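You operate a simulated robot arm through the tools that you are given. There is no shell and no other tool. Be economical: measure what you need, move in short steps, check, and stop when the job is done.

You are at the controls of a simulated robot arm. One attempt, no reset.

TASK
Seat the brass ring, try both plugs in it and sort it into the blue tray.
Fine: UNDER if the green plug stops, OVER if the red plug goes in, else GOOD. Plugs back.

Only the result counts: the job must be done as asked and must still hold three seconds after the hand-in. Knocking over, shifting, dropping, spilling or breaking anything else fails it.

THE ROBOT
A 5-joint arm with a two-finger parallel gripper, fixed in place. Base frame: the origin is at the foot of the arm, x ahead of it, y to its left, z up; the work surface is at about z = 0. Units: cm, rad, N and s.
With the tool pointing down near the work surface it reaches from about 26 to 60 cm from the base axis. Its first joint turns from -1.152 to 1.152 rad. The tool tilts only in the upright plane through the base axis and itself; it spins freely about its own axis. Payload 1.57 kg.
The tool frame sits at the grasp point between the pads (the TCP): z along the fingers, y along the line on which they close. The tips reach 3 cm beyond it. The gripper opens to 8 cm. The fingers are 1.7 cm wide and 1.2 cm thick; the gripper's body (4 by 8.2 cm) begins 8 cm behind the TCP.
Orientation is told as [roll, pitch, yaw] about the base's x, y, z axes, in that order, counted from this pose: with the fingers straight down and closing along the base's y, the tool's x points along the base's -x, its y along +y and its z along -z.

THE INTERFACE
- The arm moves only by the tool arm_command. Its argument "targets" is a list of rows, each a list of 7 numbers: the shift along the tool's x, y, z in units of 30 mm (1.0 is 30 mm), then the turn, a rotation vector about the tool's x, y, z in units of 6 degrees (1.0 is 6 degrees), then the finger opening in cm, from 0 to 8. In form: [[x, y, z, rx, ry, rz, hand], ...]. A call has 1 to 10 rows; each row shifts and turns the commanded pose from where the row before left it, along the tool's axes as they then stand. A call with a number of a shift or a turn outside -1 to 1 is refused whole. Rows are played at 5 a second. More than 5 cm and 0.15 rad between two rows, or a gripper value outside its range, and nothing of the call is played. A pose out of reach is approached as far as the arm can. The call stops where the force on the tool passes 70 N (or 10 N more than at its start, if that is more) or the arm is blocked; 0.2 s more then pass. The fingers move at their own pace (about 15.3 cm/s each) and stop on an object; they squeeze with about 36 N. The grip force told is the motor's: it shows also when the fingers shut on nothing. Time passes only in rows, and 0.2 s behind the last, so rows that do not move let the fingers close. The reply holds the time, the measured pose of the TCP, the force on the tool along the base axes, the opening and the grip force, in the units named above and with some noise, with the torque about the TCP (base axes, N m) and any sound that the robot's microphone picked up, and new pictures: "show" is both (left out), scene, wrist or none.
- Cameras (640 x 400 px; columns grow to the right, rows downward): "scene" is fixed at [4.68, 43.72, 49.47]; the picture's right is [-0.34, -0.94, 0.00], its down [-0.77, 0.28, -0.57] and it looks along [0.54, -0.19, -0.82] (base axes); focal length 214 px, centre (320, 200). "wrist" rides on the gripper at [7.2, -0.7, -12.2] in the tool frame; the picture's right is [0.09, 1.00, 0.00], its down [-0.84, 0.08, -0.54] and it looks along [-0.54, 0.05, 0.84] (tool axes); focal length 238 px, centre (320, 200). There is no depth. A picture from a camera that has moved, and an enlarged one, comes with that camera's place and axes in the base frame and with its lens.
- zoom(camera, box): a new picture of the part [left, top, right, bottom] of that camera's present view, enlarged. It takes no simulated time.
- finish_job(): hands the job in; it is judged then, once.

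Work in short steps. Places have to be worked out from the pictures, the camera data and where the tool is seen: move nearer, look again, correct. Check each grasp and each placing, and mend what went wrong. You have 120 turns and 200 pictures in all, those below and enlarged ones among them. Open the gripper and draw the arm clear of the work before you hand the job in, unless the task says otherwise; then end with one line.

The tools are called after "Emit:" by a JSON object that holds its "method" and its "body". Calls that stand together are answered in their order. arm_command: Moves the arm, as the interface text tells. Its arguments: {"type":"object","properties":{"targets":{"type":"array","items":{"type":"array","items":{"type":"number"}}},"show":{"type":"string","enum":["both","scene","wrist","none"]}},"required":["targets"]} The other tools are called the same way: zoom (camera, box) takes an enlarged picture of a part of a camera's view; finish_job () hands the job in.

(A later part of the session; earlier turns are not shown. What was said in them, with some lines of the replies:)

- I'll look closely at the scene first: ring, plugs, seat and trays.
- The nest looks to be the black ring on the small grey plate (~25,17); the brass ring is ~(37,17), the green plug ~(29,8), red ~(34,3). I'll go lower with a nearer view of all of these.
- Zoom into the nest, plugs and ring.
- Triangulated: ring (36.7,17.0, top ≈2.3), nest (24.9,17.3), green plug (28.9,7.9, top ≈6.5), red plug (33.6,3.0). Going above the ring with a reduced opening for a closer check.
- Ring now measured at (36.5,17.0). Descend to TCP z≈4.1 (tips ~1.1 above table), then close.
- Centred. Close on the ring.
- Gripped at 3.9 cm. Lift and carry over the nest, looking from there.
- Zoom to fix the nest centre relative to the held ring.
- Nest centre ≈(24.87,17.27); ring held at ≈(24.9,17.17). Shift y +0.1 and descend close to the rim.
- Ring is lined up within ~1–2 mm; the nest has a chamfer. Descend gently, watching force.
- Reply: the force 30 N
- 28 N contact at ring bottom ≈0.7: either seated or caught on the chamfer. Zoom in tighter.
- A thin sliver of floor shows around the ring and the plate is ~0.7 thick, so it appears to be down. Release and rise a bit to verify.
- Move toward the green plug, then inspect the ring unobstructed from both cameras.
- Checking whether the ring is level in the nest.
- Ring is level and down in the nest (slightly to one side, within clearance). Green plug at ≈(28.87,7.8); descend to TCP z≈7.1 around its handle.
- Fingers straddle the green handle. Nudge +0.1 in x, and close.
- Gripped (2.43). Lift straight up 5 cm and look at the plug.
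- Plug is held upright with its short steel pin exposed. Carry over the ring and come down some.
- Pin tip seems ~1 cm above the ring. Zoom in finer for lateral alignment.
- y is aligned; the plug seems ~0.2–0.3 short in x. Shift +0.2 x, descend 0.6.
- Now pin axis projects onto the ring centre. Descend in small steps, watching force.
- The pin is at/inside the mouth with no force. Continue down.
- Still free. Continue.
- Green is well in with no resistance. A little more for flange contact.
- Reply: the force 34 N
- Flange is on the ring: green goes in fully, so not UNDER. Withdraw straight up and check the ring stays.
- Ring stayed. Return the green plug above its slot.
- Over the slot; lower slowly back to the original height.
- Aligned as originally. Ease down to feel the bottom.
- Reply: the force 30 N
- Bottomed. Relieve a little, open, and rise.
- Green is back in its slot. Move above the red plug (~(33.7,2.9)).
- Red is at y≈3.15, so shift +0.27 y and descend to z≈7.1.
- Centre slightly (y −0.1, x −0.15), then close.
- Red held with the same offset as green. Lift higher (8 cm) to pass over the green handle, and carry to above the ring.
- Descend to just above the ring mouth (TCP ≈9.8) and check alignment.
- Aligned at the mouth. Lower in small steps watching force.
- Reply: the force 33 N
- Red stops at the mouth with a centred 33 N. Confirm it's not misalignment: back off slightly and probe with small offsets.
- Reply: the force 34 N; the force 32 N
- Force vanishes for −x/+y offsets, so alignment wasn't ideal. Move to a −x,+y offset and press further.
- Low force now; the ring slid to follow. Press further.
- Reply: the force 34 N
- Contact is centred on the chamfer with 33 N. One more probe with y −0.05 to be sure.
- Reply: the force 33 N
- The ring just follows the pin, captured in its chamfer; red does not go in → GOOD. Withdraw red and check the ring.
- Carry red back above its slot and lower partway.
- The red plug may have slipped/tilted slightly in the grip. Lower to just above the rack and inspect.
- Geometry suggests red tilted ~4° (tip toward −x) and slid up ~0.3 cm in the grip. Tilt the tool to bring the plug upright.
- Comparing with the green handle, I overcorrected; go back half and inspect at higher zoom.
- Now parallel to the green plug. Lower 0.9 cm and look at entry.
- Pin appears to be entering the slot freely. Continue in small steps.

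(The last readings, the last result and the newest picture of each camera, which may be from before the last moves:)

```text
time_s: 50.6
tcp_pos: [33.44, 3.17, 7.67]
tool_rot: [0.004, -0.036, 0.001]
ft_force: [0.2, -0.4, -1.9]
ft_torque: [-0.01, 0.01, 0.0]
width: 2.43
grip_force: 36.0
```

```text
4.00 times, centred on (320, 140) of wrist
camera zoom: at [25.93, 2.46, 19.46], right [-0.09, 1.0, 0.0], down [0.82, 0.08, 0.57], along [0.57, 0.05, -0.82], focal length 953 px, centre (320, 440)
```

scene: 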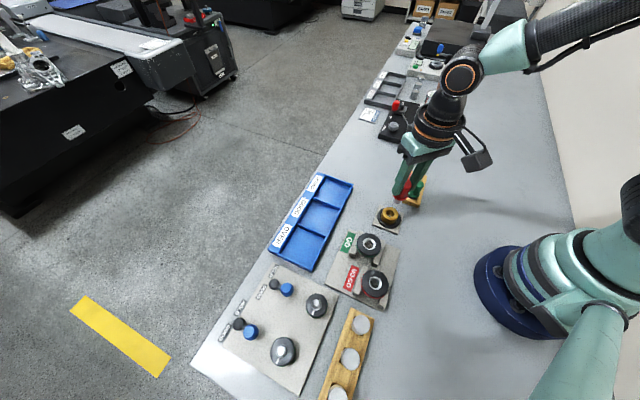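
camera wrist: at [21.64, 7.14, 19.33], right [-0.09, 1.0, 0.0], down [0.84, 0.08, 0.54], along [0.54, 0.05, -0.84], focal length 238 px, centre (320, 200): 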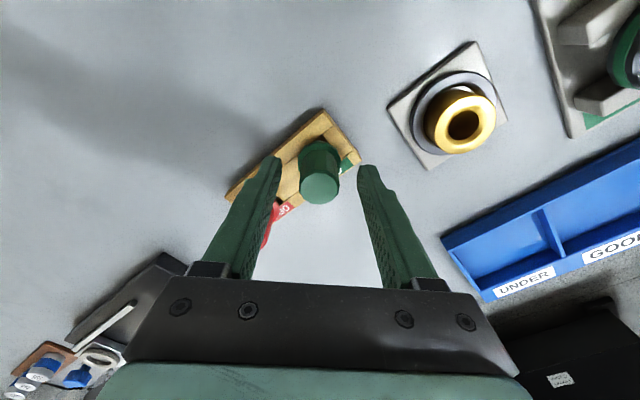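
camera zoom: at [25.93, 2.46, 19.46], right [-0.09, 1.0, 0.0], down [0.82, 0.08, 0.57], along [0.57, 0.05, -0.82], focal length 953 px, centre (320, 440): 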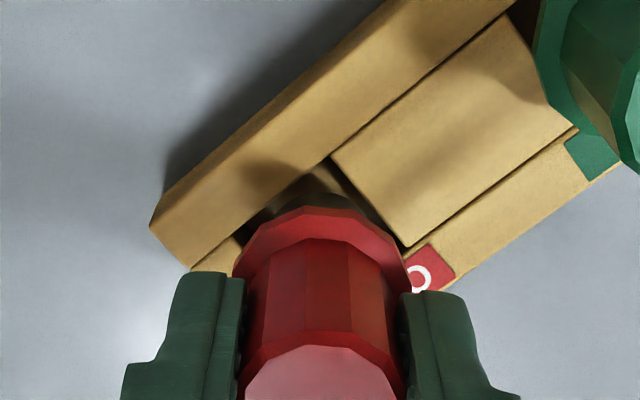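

Going in. Keep lowering until it bottoms.

Emit:
{"method": "arm_command", "body": {"targets": [[0, 0, 0.07, 0, 0, 0, 1.5], [0, 0, 0.07, 0, 0, 0, 1.5], [0, 0, 0, 0, 0, 0, 1.5]], "show": "none"}}

Emit:
{"method": "zoom", "body": {"camera": "scene", "box": [400, 160, 430, 195]}}

```text
time_s: 51.4
tcp_pos: [33.46, 3.33, 7.12]
tool_rot: [0.001, -0.038, 0.001]
ft_force: [0.5, 0.3, -1.7]
ft_torque: [-0.01, -0.01, -0.02]
width: 2.44
grip_force: 36.1
```

```text
11.43 times, centred on (415, 178) of scene
camera zoom: at [4.68, 43.72, 49.47], right [-0.34, -0.94, 0.0], down [-0.77, 0.28, -0.57], along [0.54, -0.19, -0.82], focal length 2451 px, centre (-766, 457)
```

zoom: 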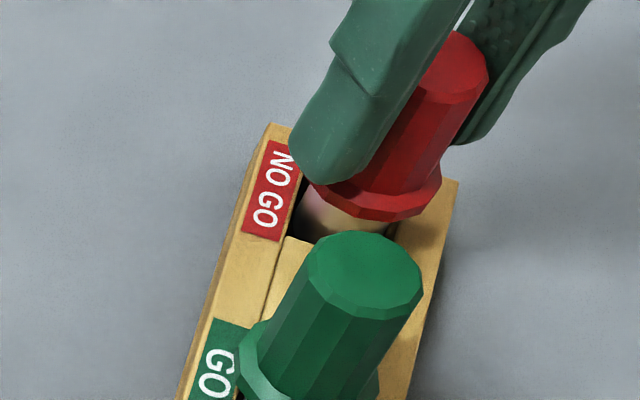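

Emit:
{"method": "arm_command", "body": {"targets": [[0, 0, 0.05, 0, 0, 0, 1.5], [0, 0, 0.04, 0, 0, 0, 1.5], [0, 0, 0, 0, 0, 0, 1.5]], "show": "none"}}

```text
time_s: 52.2
tcp_pos: [33.67, 3.23, 7.02]
tool_rot: [0.004, -0.036, -0.001]
ft_force: [-0.3, -0.1, -1.4]
ft_torque: [-0.01, 0.0, -0.01]
width: 2.43
grip_force: 35.9
```

Still free (text only, no contact); continue.

Emit:
{"method": "arm_command", "body": {"targets": [[0, 0, 0.04, 0, 0, 0, 1.5], [0, 0, 0.03, 0, 0, 0, 1.5], [0, 0, 0, 0, 0, 0, 1.5]], "show": "none"}}

Emit:
{"method": "zoom", "body": {"camera": "scene", "box": [400, 160, 430, 195]}}

```text
time_s: 53.0
tcp_pos: [33.64, 3.31, 6.74]
tool_rot: [0.003, -0.035, 0.0]
ft_force: [0.0, 0.1, -2.2]
ft_torque: [0.0, 0.02, 0.0]
width: 2.45
grip_force: 36.0
```

```text
11.43 times, centred on (415, 178) of scene
camera zoom: at [4.68, 43.72, 49.47], right [-0.34, -0.94, 0.0], down [-0.77, 0.28, -0.57], along [0.54, -0.19, -0.82], focal length 2451 px, centre (-766, 457)
```

zoom: 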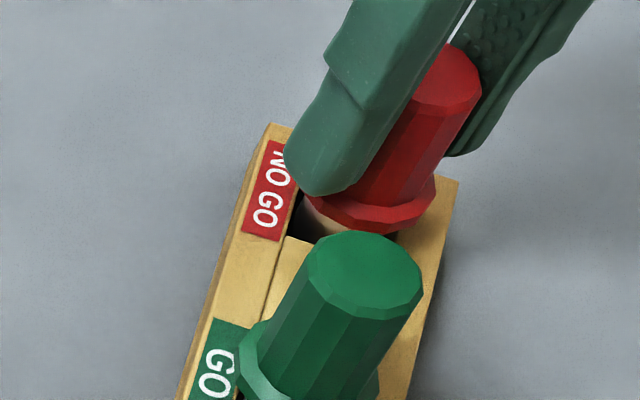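

Emit:
{"method": "arm_command", "body": {"targets": [[0, 0, 0.04, 0, 0, 0, 1.5], [0, 0, 0.02, 0, 0, 0, 1.5], [0, 0, 0, 0, 0, 0, 1.5]], "show": "none"}}

```text
time_s: 53.8
tcp_pos: [33.46, 3.31, 6.53]
tool_rot: [0.002, -0.036, 0.001]
ft_force: [0.4, 0.0, -1.7]
ft_torque: [-0.01, 0.04, -0.01]
width: 2.45
grip_force: 36.0
```

Emit:
{"method": "arm_command", "body": {"targets": [[0, 0, 0.03, 0, 0, 0, 1.5], [0, 0, 0.02, 0, 0, 0, 1.5], [0, 0, 0, 0, 0, 0, 1.5]], "show": "none"}}

Emit:
{"method": "zoom", "body": {"camera": "scene", "box": [400, 160, 430, 195]}}

```text
time_s: 54.6
tcp_pos: [33.65, 3.16, 6.51]
tool_rot: [0.002, -0.037, 0.003]
ft_force: [-8.7, 5.4, 31.2]
ft_torque: [0.15, 0.6, -0.09]
width: 2.45
grip_force: 36.1
```

```text
11.43 times, centred on (415, 178) of scene
camera zoom: at [4.67, 43.71, 49.48], right [-0.34, -0.94, 0.0], down [-0.77, 0.28, -0.57], along [0.54, -0.19, -0.82], focal length 2451 px, centre (-766, 457)
```

zoom: 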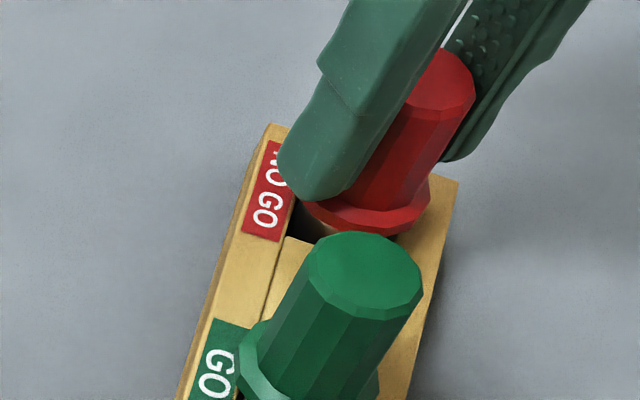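

Bottomed at last. Relieve slightly, open, and rise (along the tilted tool axis), then inspect.

Emit:
{"method": "arm_command", "body": {"targets": [[0, 0, -0.04, 0, 0, 0, 1.5], [0, 0, 0, 0, 0, 0, 4.5], [0, 0, 0, 0, 0, 0, 4.5], [0, 0, -0.4, 0, 0, 0, 4.5], [0, 0, -0.6, 0, 0.35, 0, 4.5], [0, 0, -0.7, 0, 0, 0, 4.5], [0, 0, 0, 0, 0, 0, 4.5]], "show": "wrist"}}

Emit:
{"method": "zoom", "body": {"camera": "scene", "box": [390, 150, 440, 210]}}

```text
time_s: 56.2
tcp_pos: [33.47, 3.13, 11.56]
tool_rot: [0.0, -0.001, 0.0]
ft_force: [-1.4, -0.6, -1.1]
ft_torque: [0.0, -0.02, 0.01]
width: 4.49
grip_force: 0.0
camera wrist: at [26.31, 2.43, 23.66], right [-0.09, 1.0, 0.0], down [0.84, 0.08, 0.54], along [0.54, 0.05, -0.84], focal length 238 px, centre (320, 200)
```

wrist: 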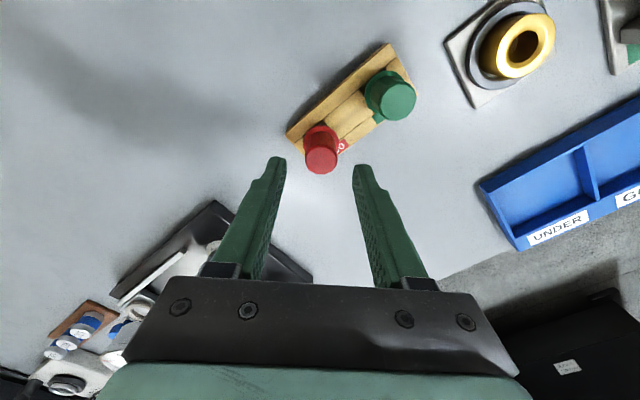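

```text
6.67 times, centred on (415, 180) of scene
camera zoom: at [4.68, 43.72, 49.47], right [-0.34, -0.94, 0.0], down [-0.77, 0.28, -0.57], along [0.54, -0.19, -0.82], focal length 1430 px, centre (-313, 333)
```

zoom: 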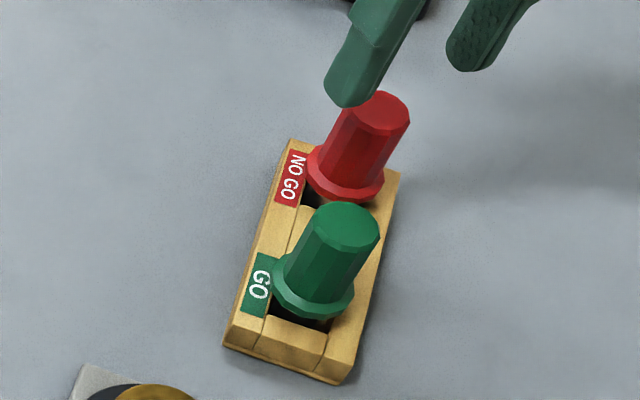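

Both plugs sit upright in place, rack unmoved. Go back above the ring.

Emit:
{"method": "arm_command", "body": {"targets": [[0.56, 0.945, 0, 0, 0, 0, 5.4], [0.56, 0.945, 0, 0, 0, 0, 5.4], [0.56, 0.945, 0, 0, 0, 0, 5.4], [0.56, 0.945, 0, 0, 0, 0, 5.4], [0.56, 0.945, 0, 0, 0, 0, 5.4], [0, 0, 0.7, 0, 0, 0, 5.4], [0, 0, 0, 0, 0, 0, 5.4]], "show": "none"}}

Emit:
{"method": "zoom", "body": {"camera": "wrist", "box": [240, 80, 400, 200]}}

```text
time_s: 57.8
tcp_pos: [25.18, 17.45, 9.38]
tool_rot: [-0.001, 0.0, 0.001]
ft_force: [-0.2, 0.3, -0.3]
ft_torque: [-0.01, -0.02, -0.01]
width: 5.36
grip_force: 0.0
```

```text
3.33 times, centred on (320, 140) of wrist
camera zoom: at [17.95, 16.79, 21.49], right [-0.09, 1.0, 0.0], down [0.84, 0.08, 0.54], along [0.54, 0.05, -0.84], focal length 794 px, centre (320, 400)
```

zoom: 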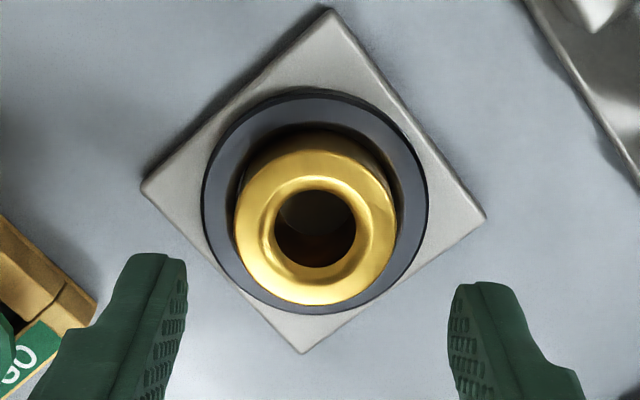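

Ring centre ≈(24.85,17.3). Shift and descend around it.

Emit:
{"method": "arm_command", "body": {"targets": [[0.08, -0.04, 0.4, 0, 0, 0, 5.4], [0, 0, 0.4, 0, 0, 0, 5.4], [0, 0, 0.4, 0, 0, 0, 5.4], [0, 0, 0.22, 0, 0, 0, 5.4], [0, 0, 0, 0, 0, 0, 5.4]], "show": "none"}}

Emit:
{"method": "zoom", "body": {"camera": "wrist", "box": [240, 80, 400, 200]}}

Emit:
{"method": "zoom", "body": {"camera": "scene", "box": [365, 180, 415, 235]}}

```text
time_s: 59.0
tcp_pos: [24.74, 17.39, 5.2]
tool_rot: [0.0, 0.0, 0.001]
ft_force: [0.1, 0.8, -0.5]
ft_torque: [-0.01, -0.03, -0.01]
width: 5.4
grip_force: 0.1
```

```text
3.33 times, centred on (320, 140) of wrist
camera zoom: at [17.65, 16.69, 17.35], right [-0.09, 1.0, 0.0], down [0.84, 0.08, 0.54], along [0.54, 0.05, -0.84], focal length 794 px, centre (320, 400)
```

zoom: 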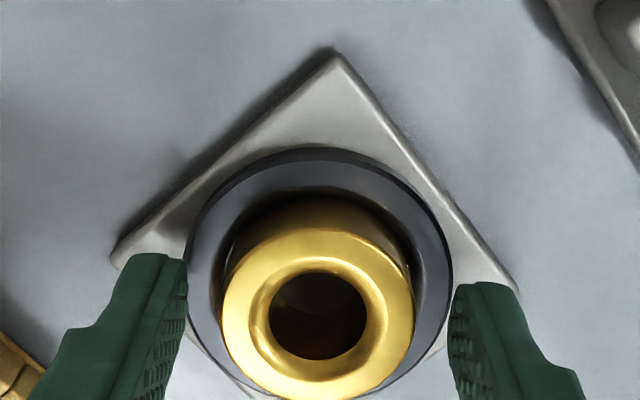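

```text
7.27 times, centred on (390, 208) of scene
camera zoom: at [4.68, 43.72, 49.47], right [-0.34, -0.94, 0.0], down [-0.77, 0.28, -0.57], along [0.54, -0.19, -0.82], focal length 1560 px, centre (-189, 146)
```

zoom: 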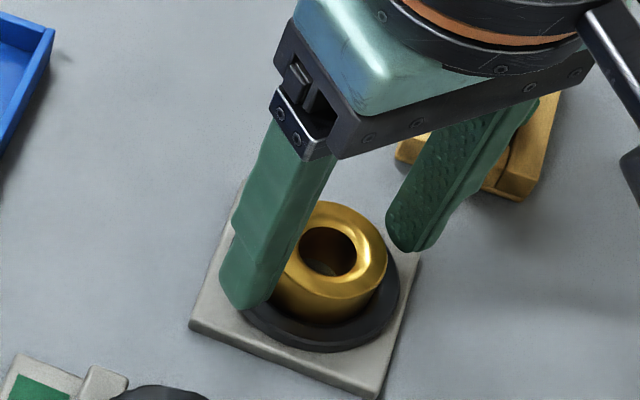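

Centred. Close on the ring.

Emit:
{"method": "arm_command", "body": {"targets": [[0, 0, 0.06, 0, 0, 0, 5.4], [0, 0, 0, 0, 0, 0, 3], [0, 0, 0, 0, 0, 0, 3], [0, 0, 0, 0, 0, 0, 3]], "show": "none"}}

```text
time_s: 60.0
tcp_pos: [24.82, 17.34, 5.13]
tool_rot: [0.0, 0.0, 0.0]
ft_force: [-0.3, 3.0, 6.2]
ft_torque: [0.03, 0.03, 0.01]
width: 3.9
grip_force: 35.6
```

Ring gripped (3.9). Lift straight out and carry toward the GOOD compartment (~(32,34.4)).

Emit:
{"method": "arm_command", "body": {"targets": [[0, 0, -0.3, 0, 0, 0, 3], [0, 0, -0.6, 0, 0, 0, 3], [0, 0, -0.9, 0, 0, 0, 3], [-0.4, 0.95, 0, 0, 0, 0, 3], [-0.4, 0.95, 0, 0, 0, 0, 3], [-0.4, 0.95, 0, 0, 0, 0, 3], [-0.4, 0.95, 0, 0, 0, 0, 3], [-0.4, 0.95, 0, 0, 0, 0, 3], [-0.4, 0.95, 0, 0, 0, 0, 3], [0, 0, 0, 0, 0, 0, 3]]}}

Emit:
{"method": "zoom", "body": {"camera": "scene", "box": [250, 150, 430, 290]}}

```text
time_s: 62.2
tcp_pos: [32.02, 34.4, 10.5]
tool_rot: [-0.002, 0.001, -0.001]
ft_force: [0.0, -0.1, -1.2]
ft_torque: [0.03, -0.02, -0.01]
width: 3.88
grip_force: 36.1
camera wrist: at [24.85, 33.74, 22.54], right [-0.09, 1.0, 0.0], down [0.84, 0.08, 0.54], along [0.54, 0.05, -0.84], focal length 238 px, centre (320, 200)
```

scene: 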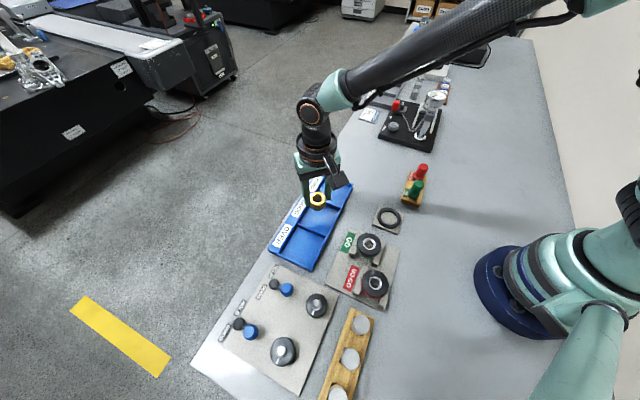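
wrist: 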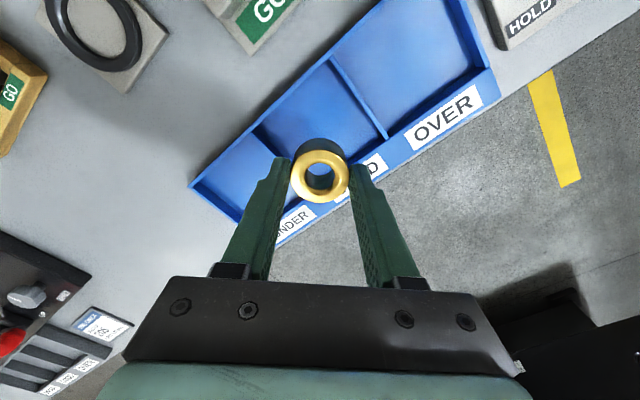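

```text
2.86 times, centred on (340, 220) of scene
camera zoom: at [4.68, 43.72, 49.47], right [-0.34, -0.94, 0.0], down [-0.77, 0.28, -0.57], along [0.54, -0.19, -0.82], focal length 613 px, centre (263, 143)
```

zoom: 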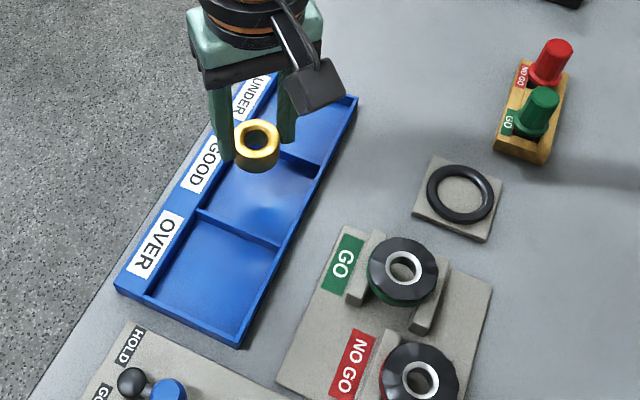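

GOOD compartment centre refines to ≈(31.5,34.5). Shift x −0.45, y +0.1 and lower partway.

Emit:
{"method": "arm_command", "body": {"targets": [[0.15, 0.03, 0.3, 0, 0, 0, 3], [0, 0, 0.5, 0, 0, 0, 3], [0, 0, 0.5, 0, 0, 0, 3], [0, 0, 0.25, 0, 0, 0, 3], [0, 0, 0, 0, 0, 0, 3]], "show": "wrist"}}

Emit:
{"method": "zoom", "body": {"camera": "scene", "box": [270, 160, 360, 260]}}

```text
time_s: 63.4
tcp_pos: [31.55, 34.5, 5.7]
tool_rot: [-0.001, 0.001, -0.001]
ft_force: [0.4, 0.3, -1.2]
ft_torque: [-0.01, 0.04, 0.02]
width: 3.92
grip_force: 36.6
camera wrist: at [24.39, 33.79, 17.84], right [-0.09, 1.0, 0.0], down [0.84, 0.08, 0.54], along [0.54, 0.05, -0.84], focal length 238 px, centre (320, 200)
```

wrist: 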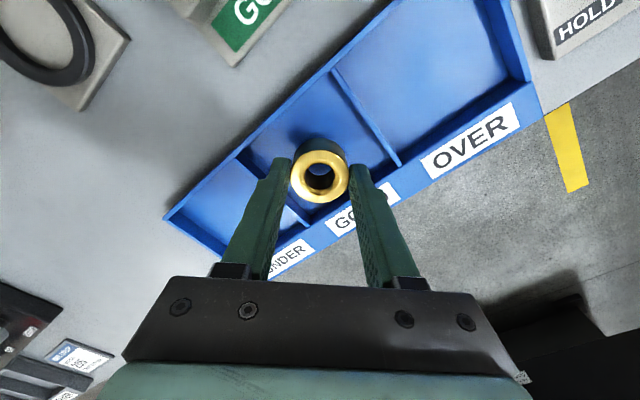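

```text
4.00 times, centred on (315, 210) of scene
camera zoom: at [4.68, 43.72, 49.47], right [-0.34, -0.94, 0.0], down [-0.77, 0.28, -0.57], along [0.54, -0.19, -0.82], focal length 858 px, centre (340, 160)
```

zoom: 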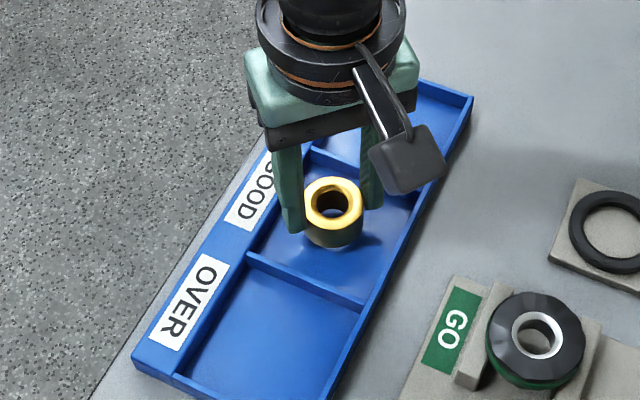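

Ring is over the middle of GOOD. Lower gently to touch the floor.

Emit:
{"method": "arm_command", "body": {"targets": [[0, 0, 0.12, 0, 0, 0, 3], [0, 0, 0.1, 0, 0, 0, 3], [0, 0, 0.06, 0, 0, 0, 3], [0, 0, 0, 0, 0, 0, 3]], "show": "none"}}

```text
time_s: 64.4
tcp_pos: [31.57, 34.51, 4.96]
tool_rot: [0.001, 0.0, 0.0]
ft_force: [-0.3, -0.2, -1.8]
ft_torque: [0.02, -0.01, -0.02]
width: 3.92
grip_force: 36.1
```

Emit:
{"method": "arm_command", "body": {"targets": [[0, 0, 0.05, 0, 0, 0, 3], [0, 0, 0.05, 0, 0, 0, 3], [0, 0, 0, 0, 0, 0, 3]], "show": "none"}}

```text
time_s: 65.2
tcp_pos: [31.62, 34.44, 4.79]
tool_rot: [0.001, 0.0, 0.003]
ft_force: [-4.5, -3.0, 14.0]
ft_torque: [-0.29, 0.03, -0.05]
width: 3.93
grip_force: 36.4
```

Floor contact. Relieve, open modestly, rise and clear.

Emit:
{"method": "arm_command", "body": {"targets": [[0, 0, -0.02, 0, 0, 0, 3], [0, 0, 0, 0, 0, 0, 4.9], [0, 0, 0, 0, 0, 0, 4.9], [0, 0, -0.4, 0, 0, 0, 4.9], [0, 0, -0.8, 0, 0, 0, 4.9], [0, 0, -1, 0, 0, 0, 4.9], [-0.5, -1, -0.8, 0, 0, 0, 4.9], [-0.5, -1, -0.5, 0, 0, 0, 4.9], [0, -1, 0, 0, 0, 0, 4.9], [0, 0, 0, 0, 0, 0, 4.9]]}}

Emit:
{"method": "zoom", "body": {"camera": "scene", "box": [260, 150, 440, 290]}}

```text
time_s: 67.4
tcp_pos: [34.68, 25.23, 15.13]
tool_rot: [-0.002, -0.001, 0.003]
ft_force: [-0.5, 0.5, 0.1]
ft_torque: [-0.01, 0.04, 0.02]
width: 4.89
grip_force: 0.1
camera wrist: at [27.5, 24.55, 27.3], right [-0.09, 1.0, 0.0], down [0.84, 0.08, 0.54], along [0.54, 0.05, -0.84], focal length 238 px, centre (320, 200)
```

scene: 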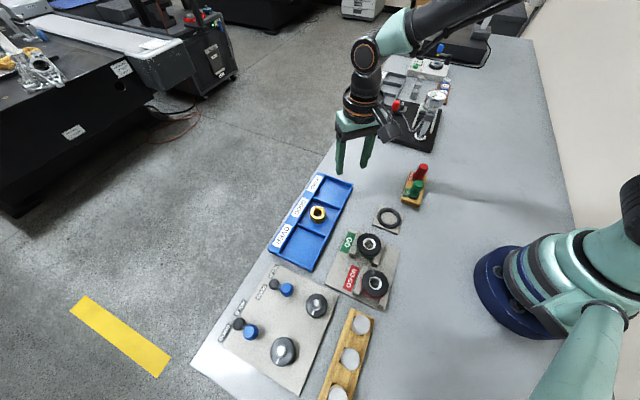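
wrist: 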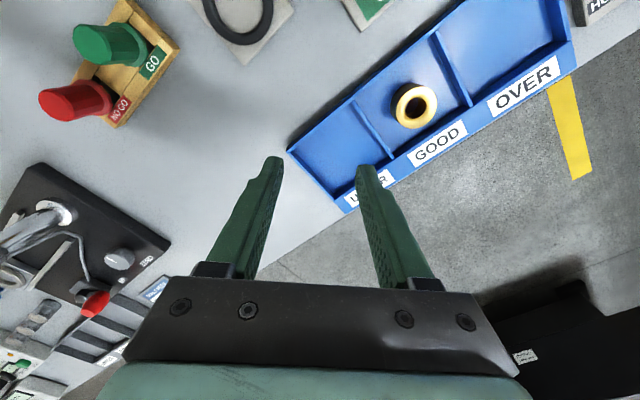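

```text
2.86 times, centred on (350, 220) of scene
camera zoom: at [4.68, 43.71, 49.47], right [-0.34, -0.94, 0.0], down [-0.77, 0.28, -0.57], along [0.54, -0.19, -0.82], focal length 613 px, centre (234, 143)
```

zoom: 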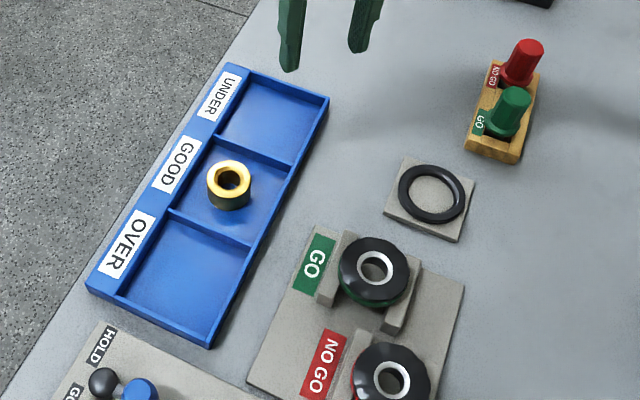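

The ring sits flat in GOOD, both plugs are in their rack, and the arm is clear with the gripper open. Handing in.

Emit:
{"method": "finish_job", "body": {}}

```text
The job is handed in.
```

I sorted the brass ring into GOOD: the green plug went fully in and the red plug stopped at the mouth of the bore. Both plugs are back in their rack, and the arm is clear with the gripper open.
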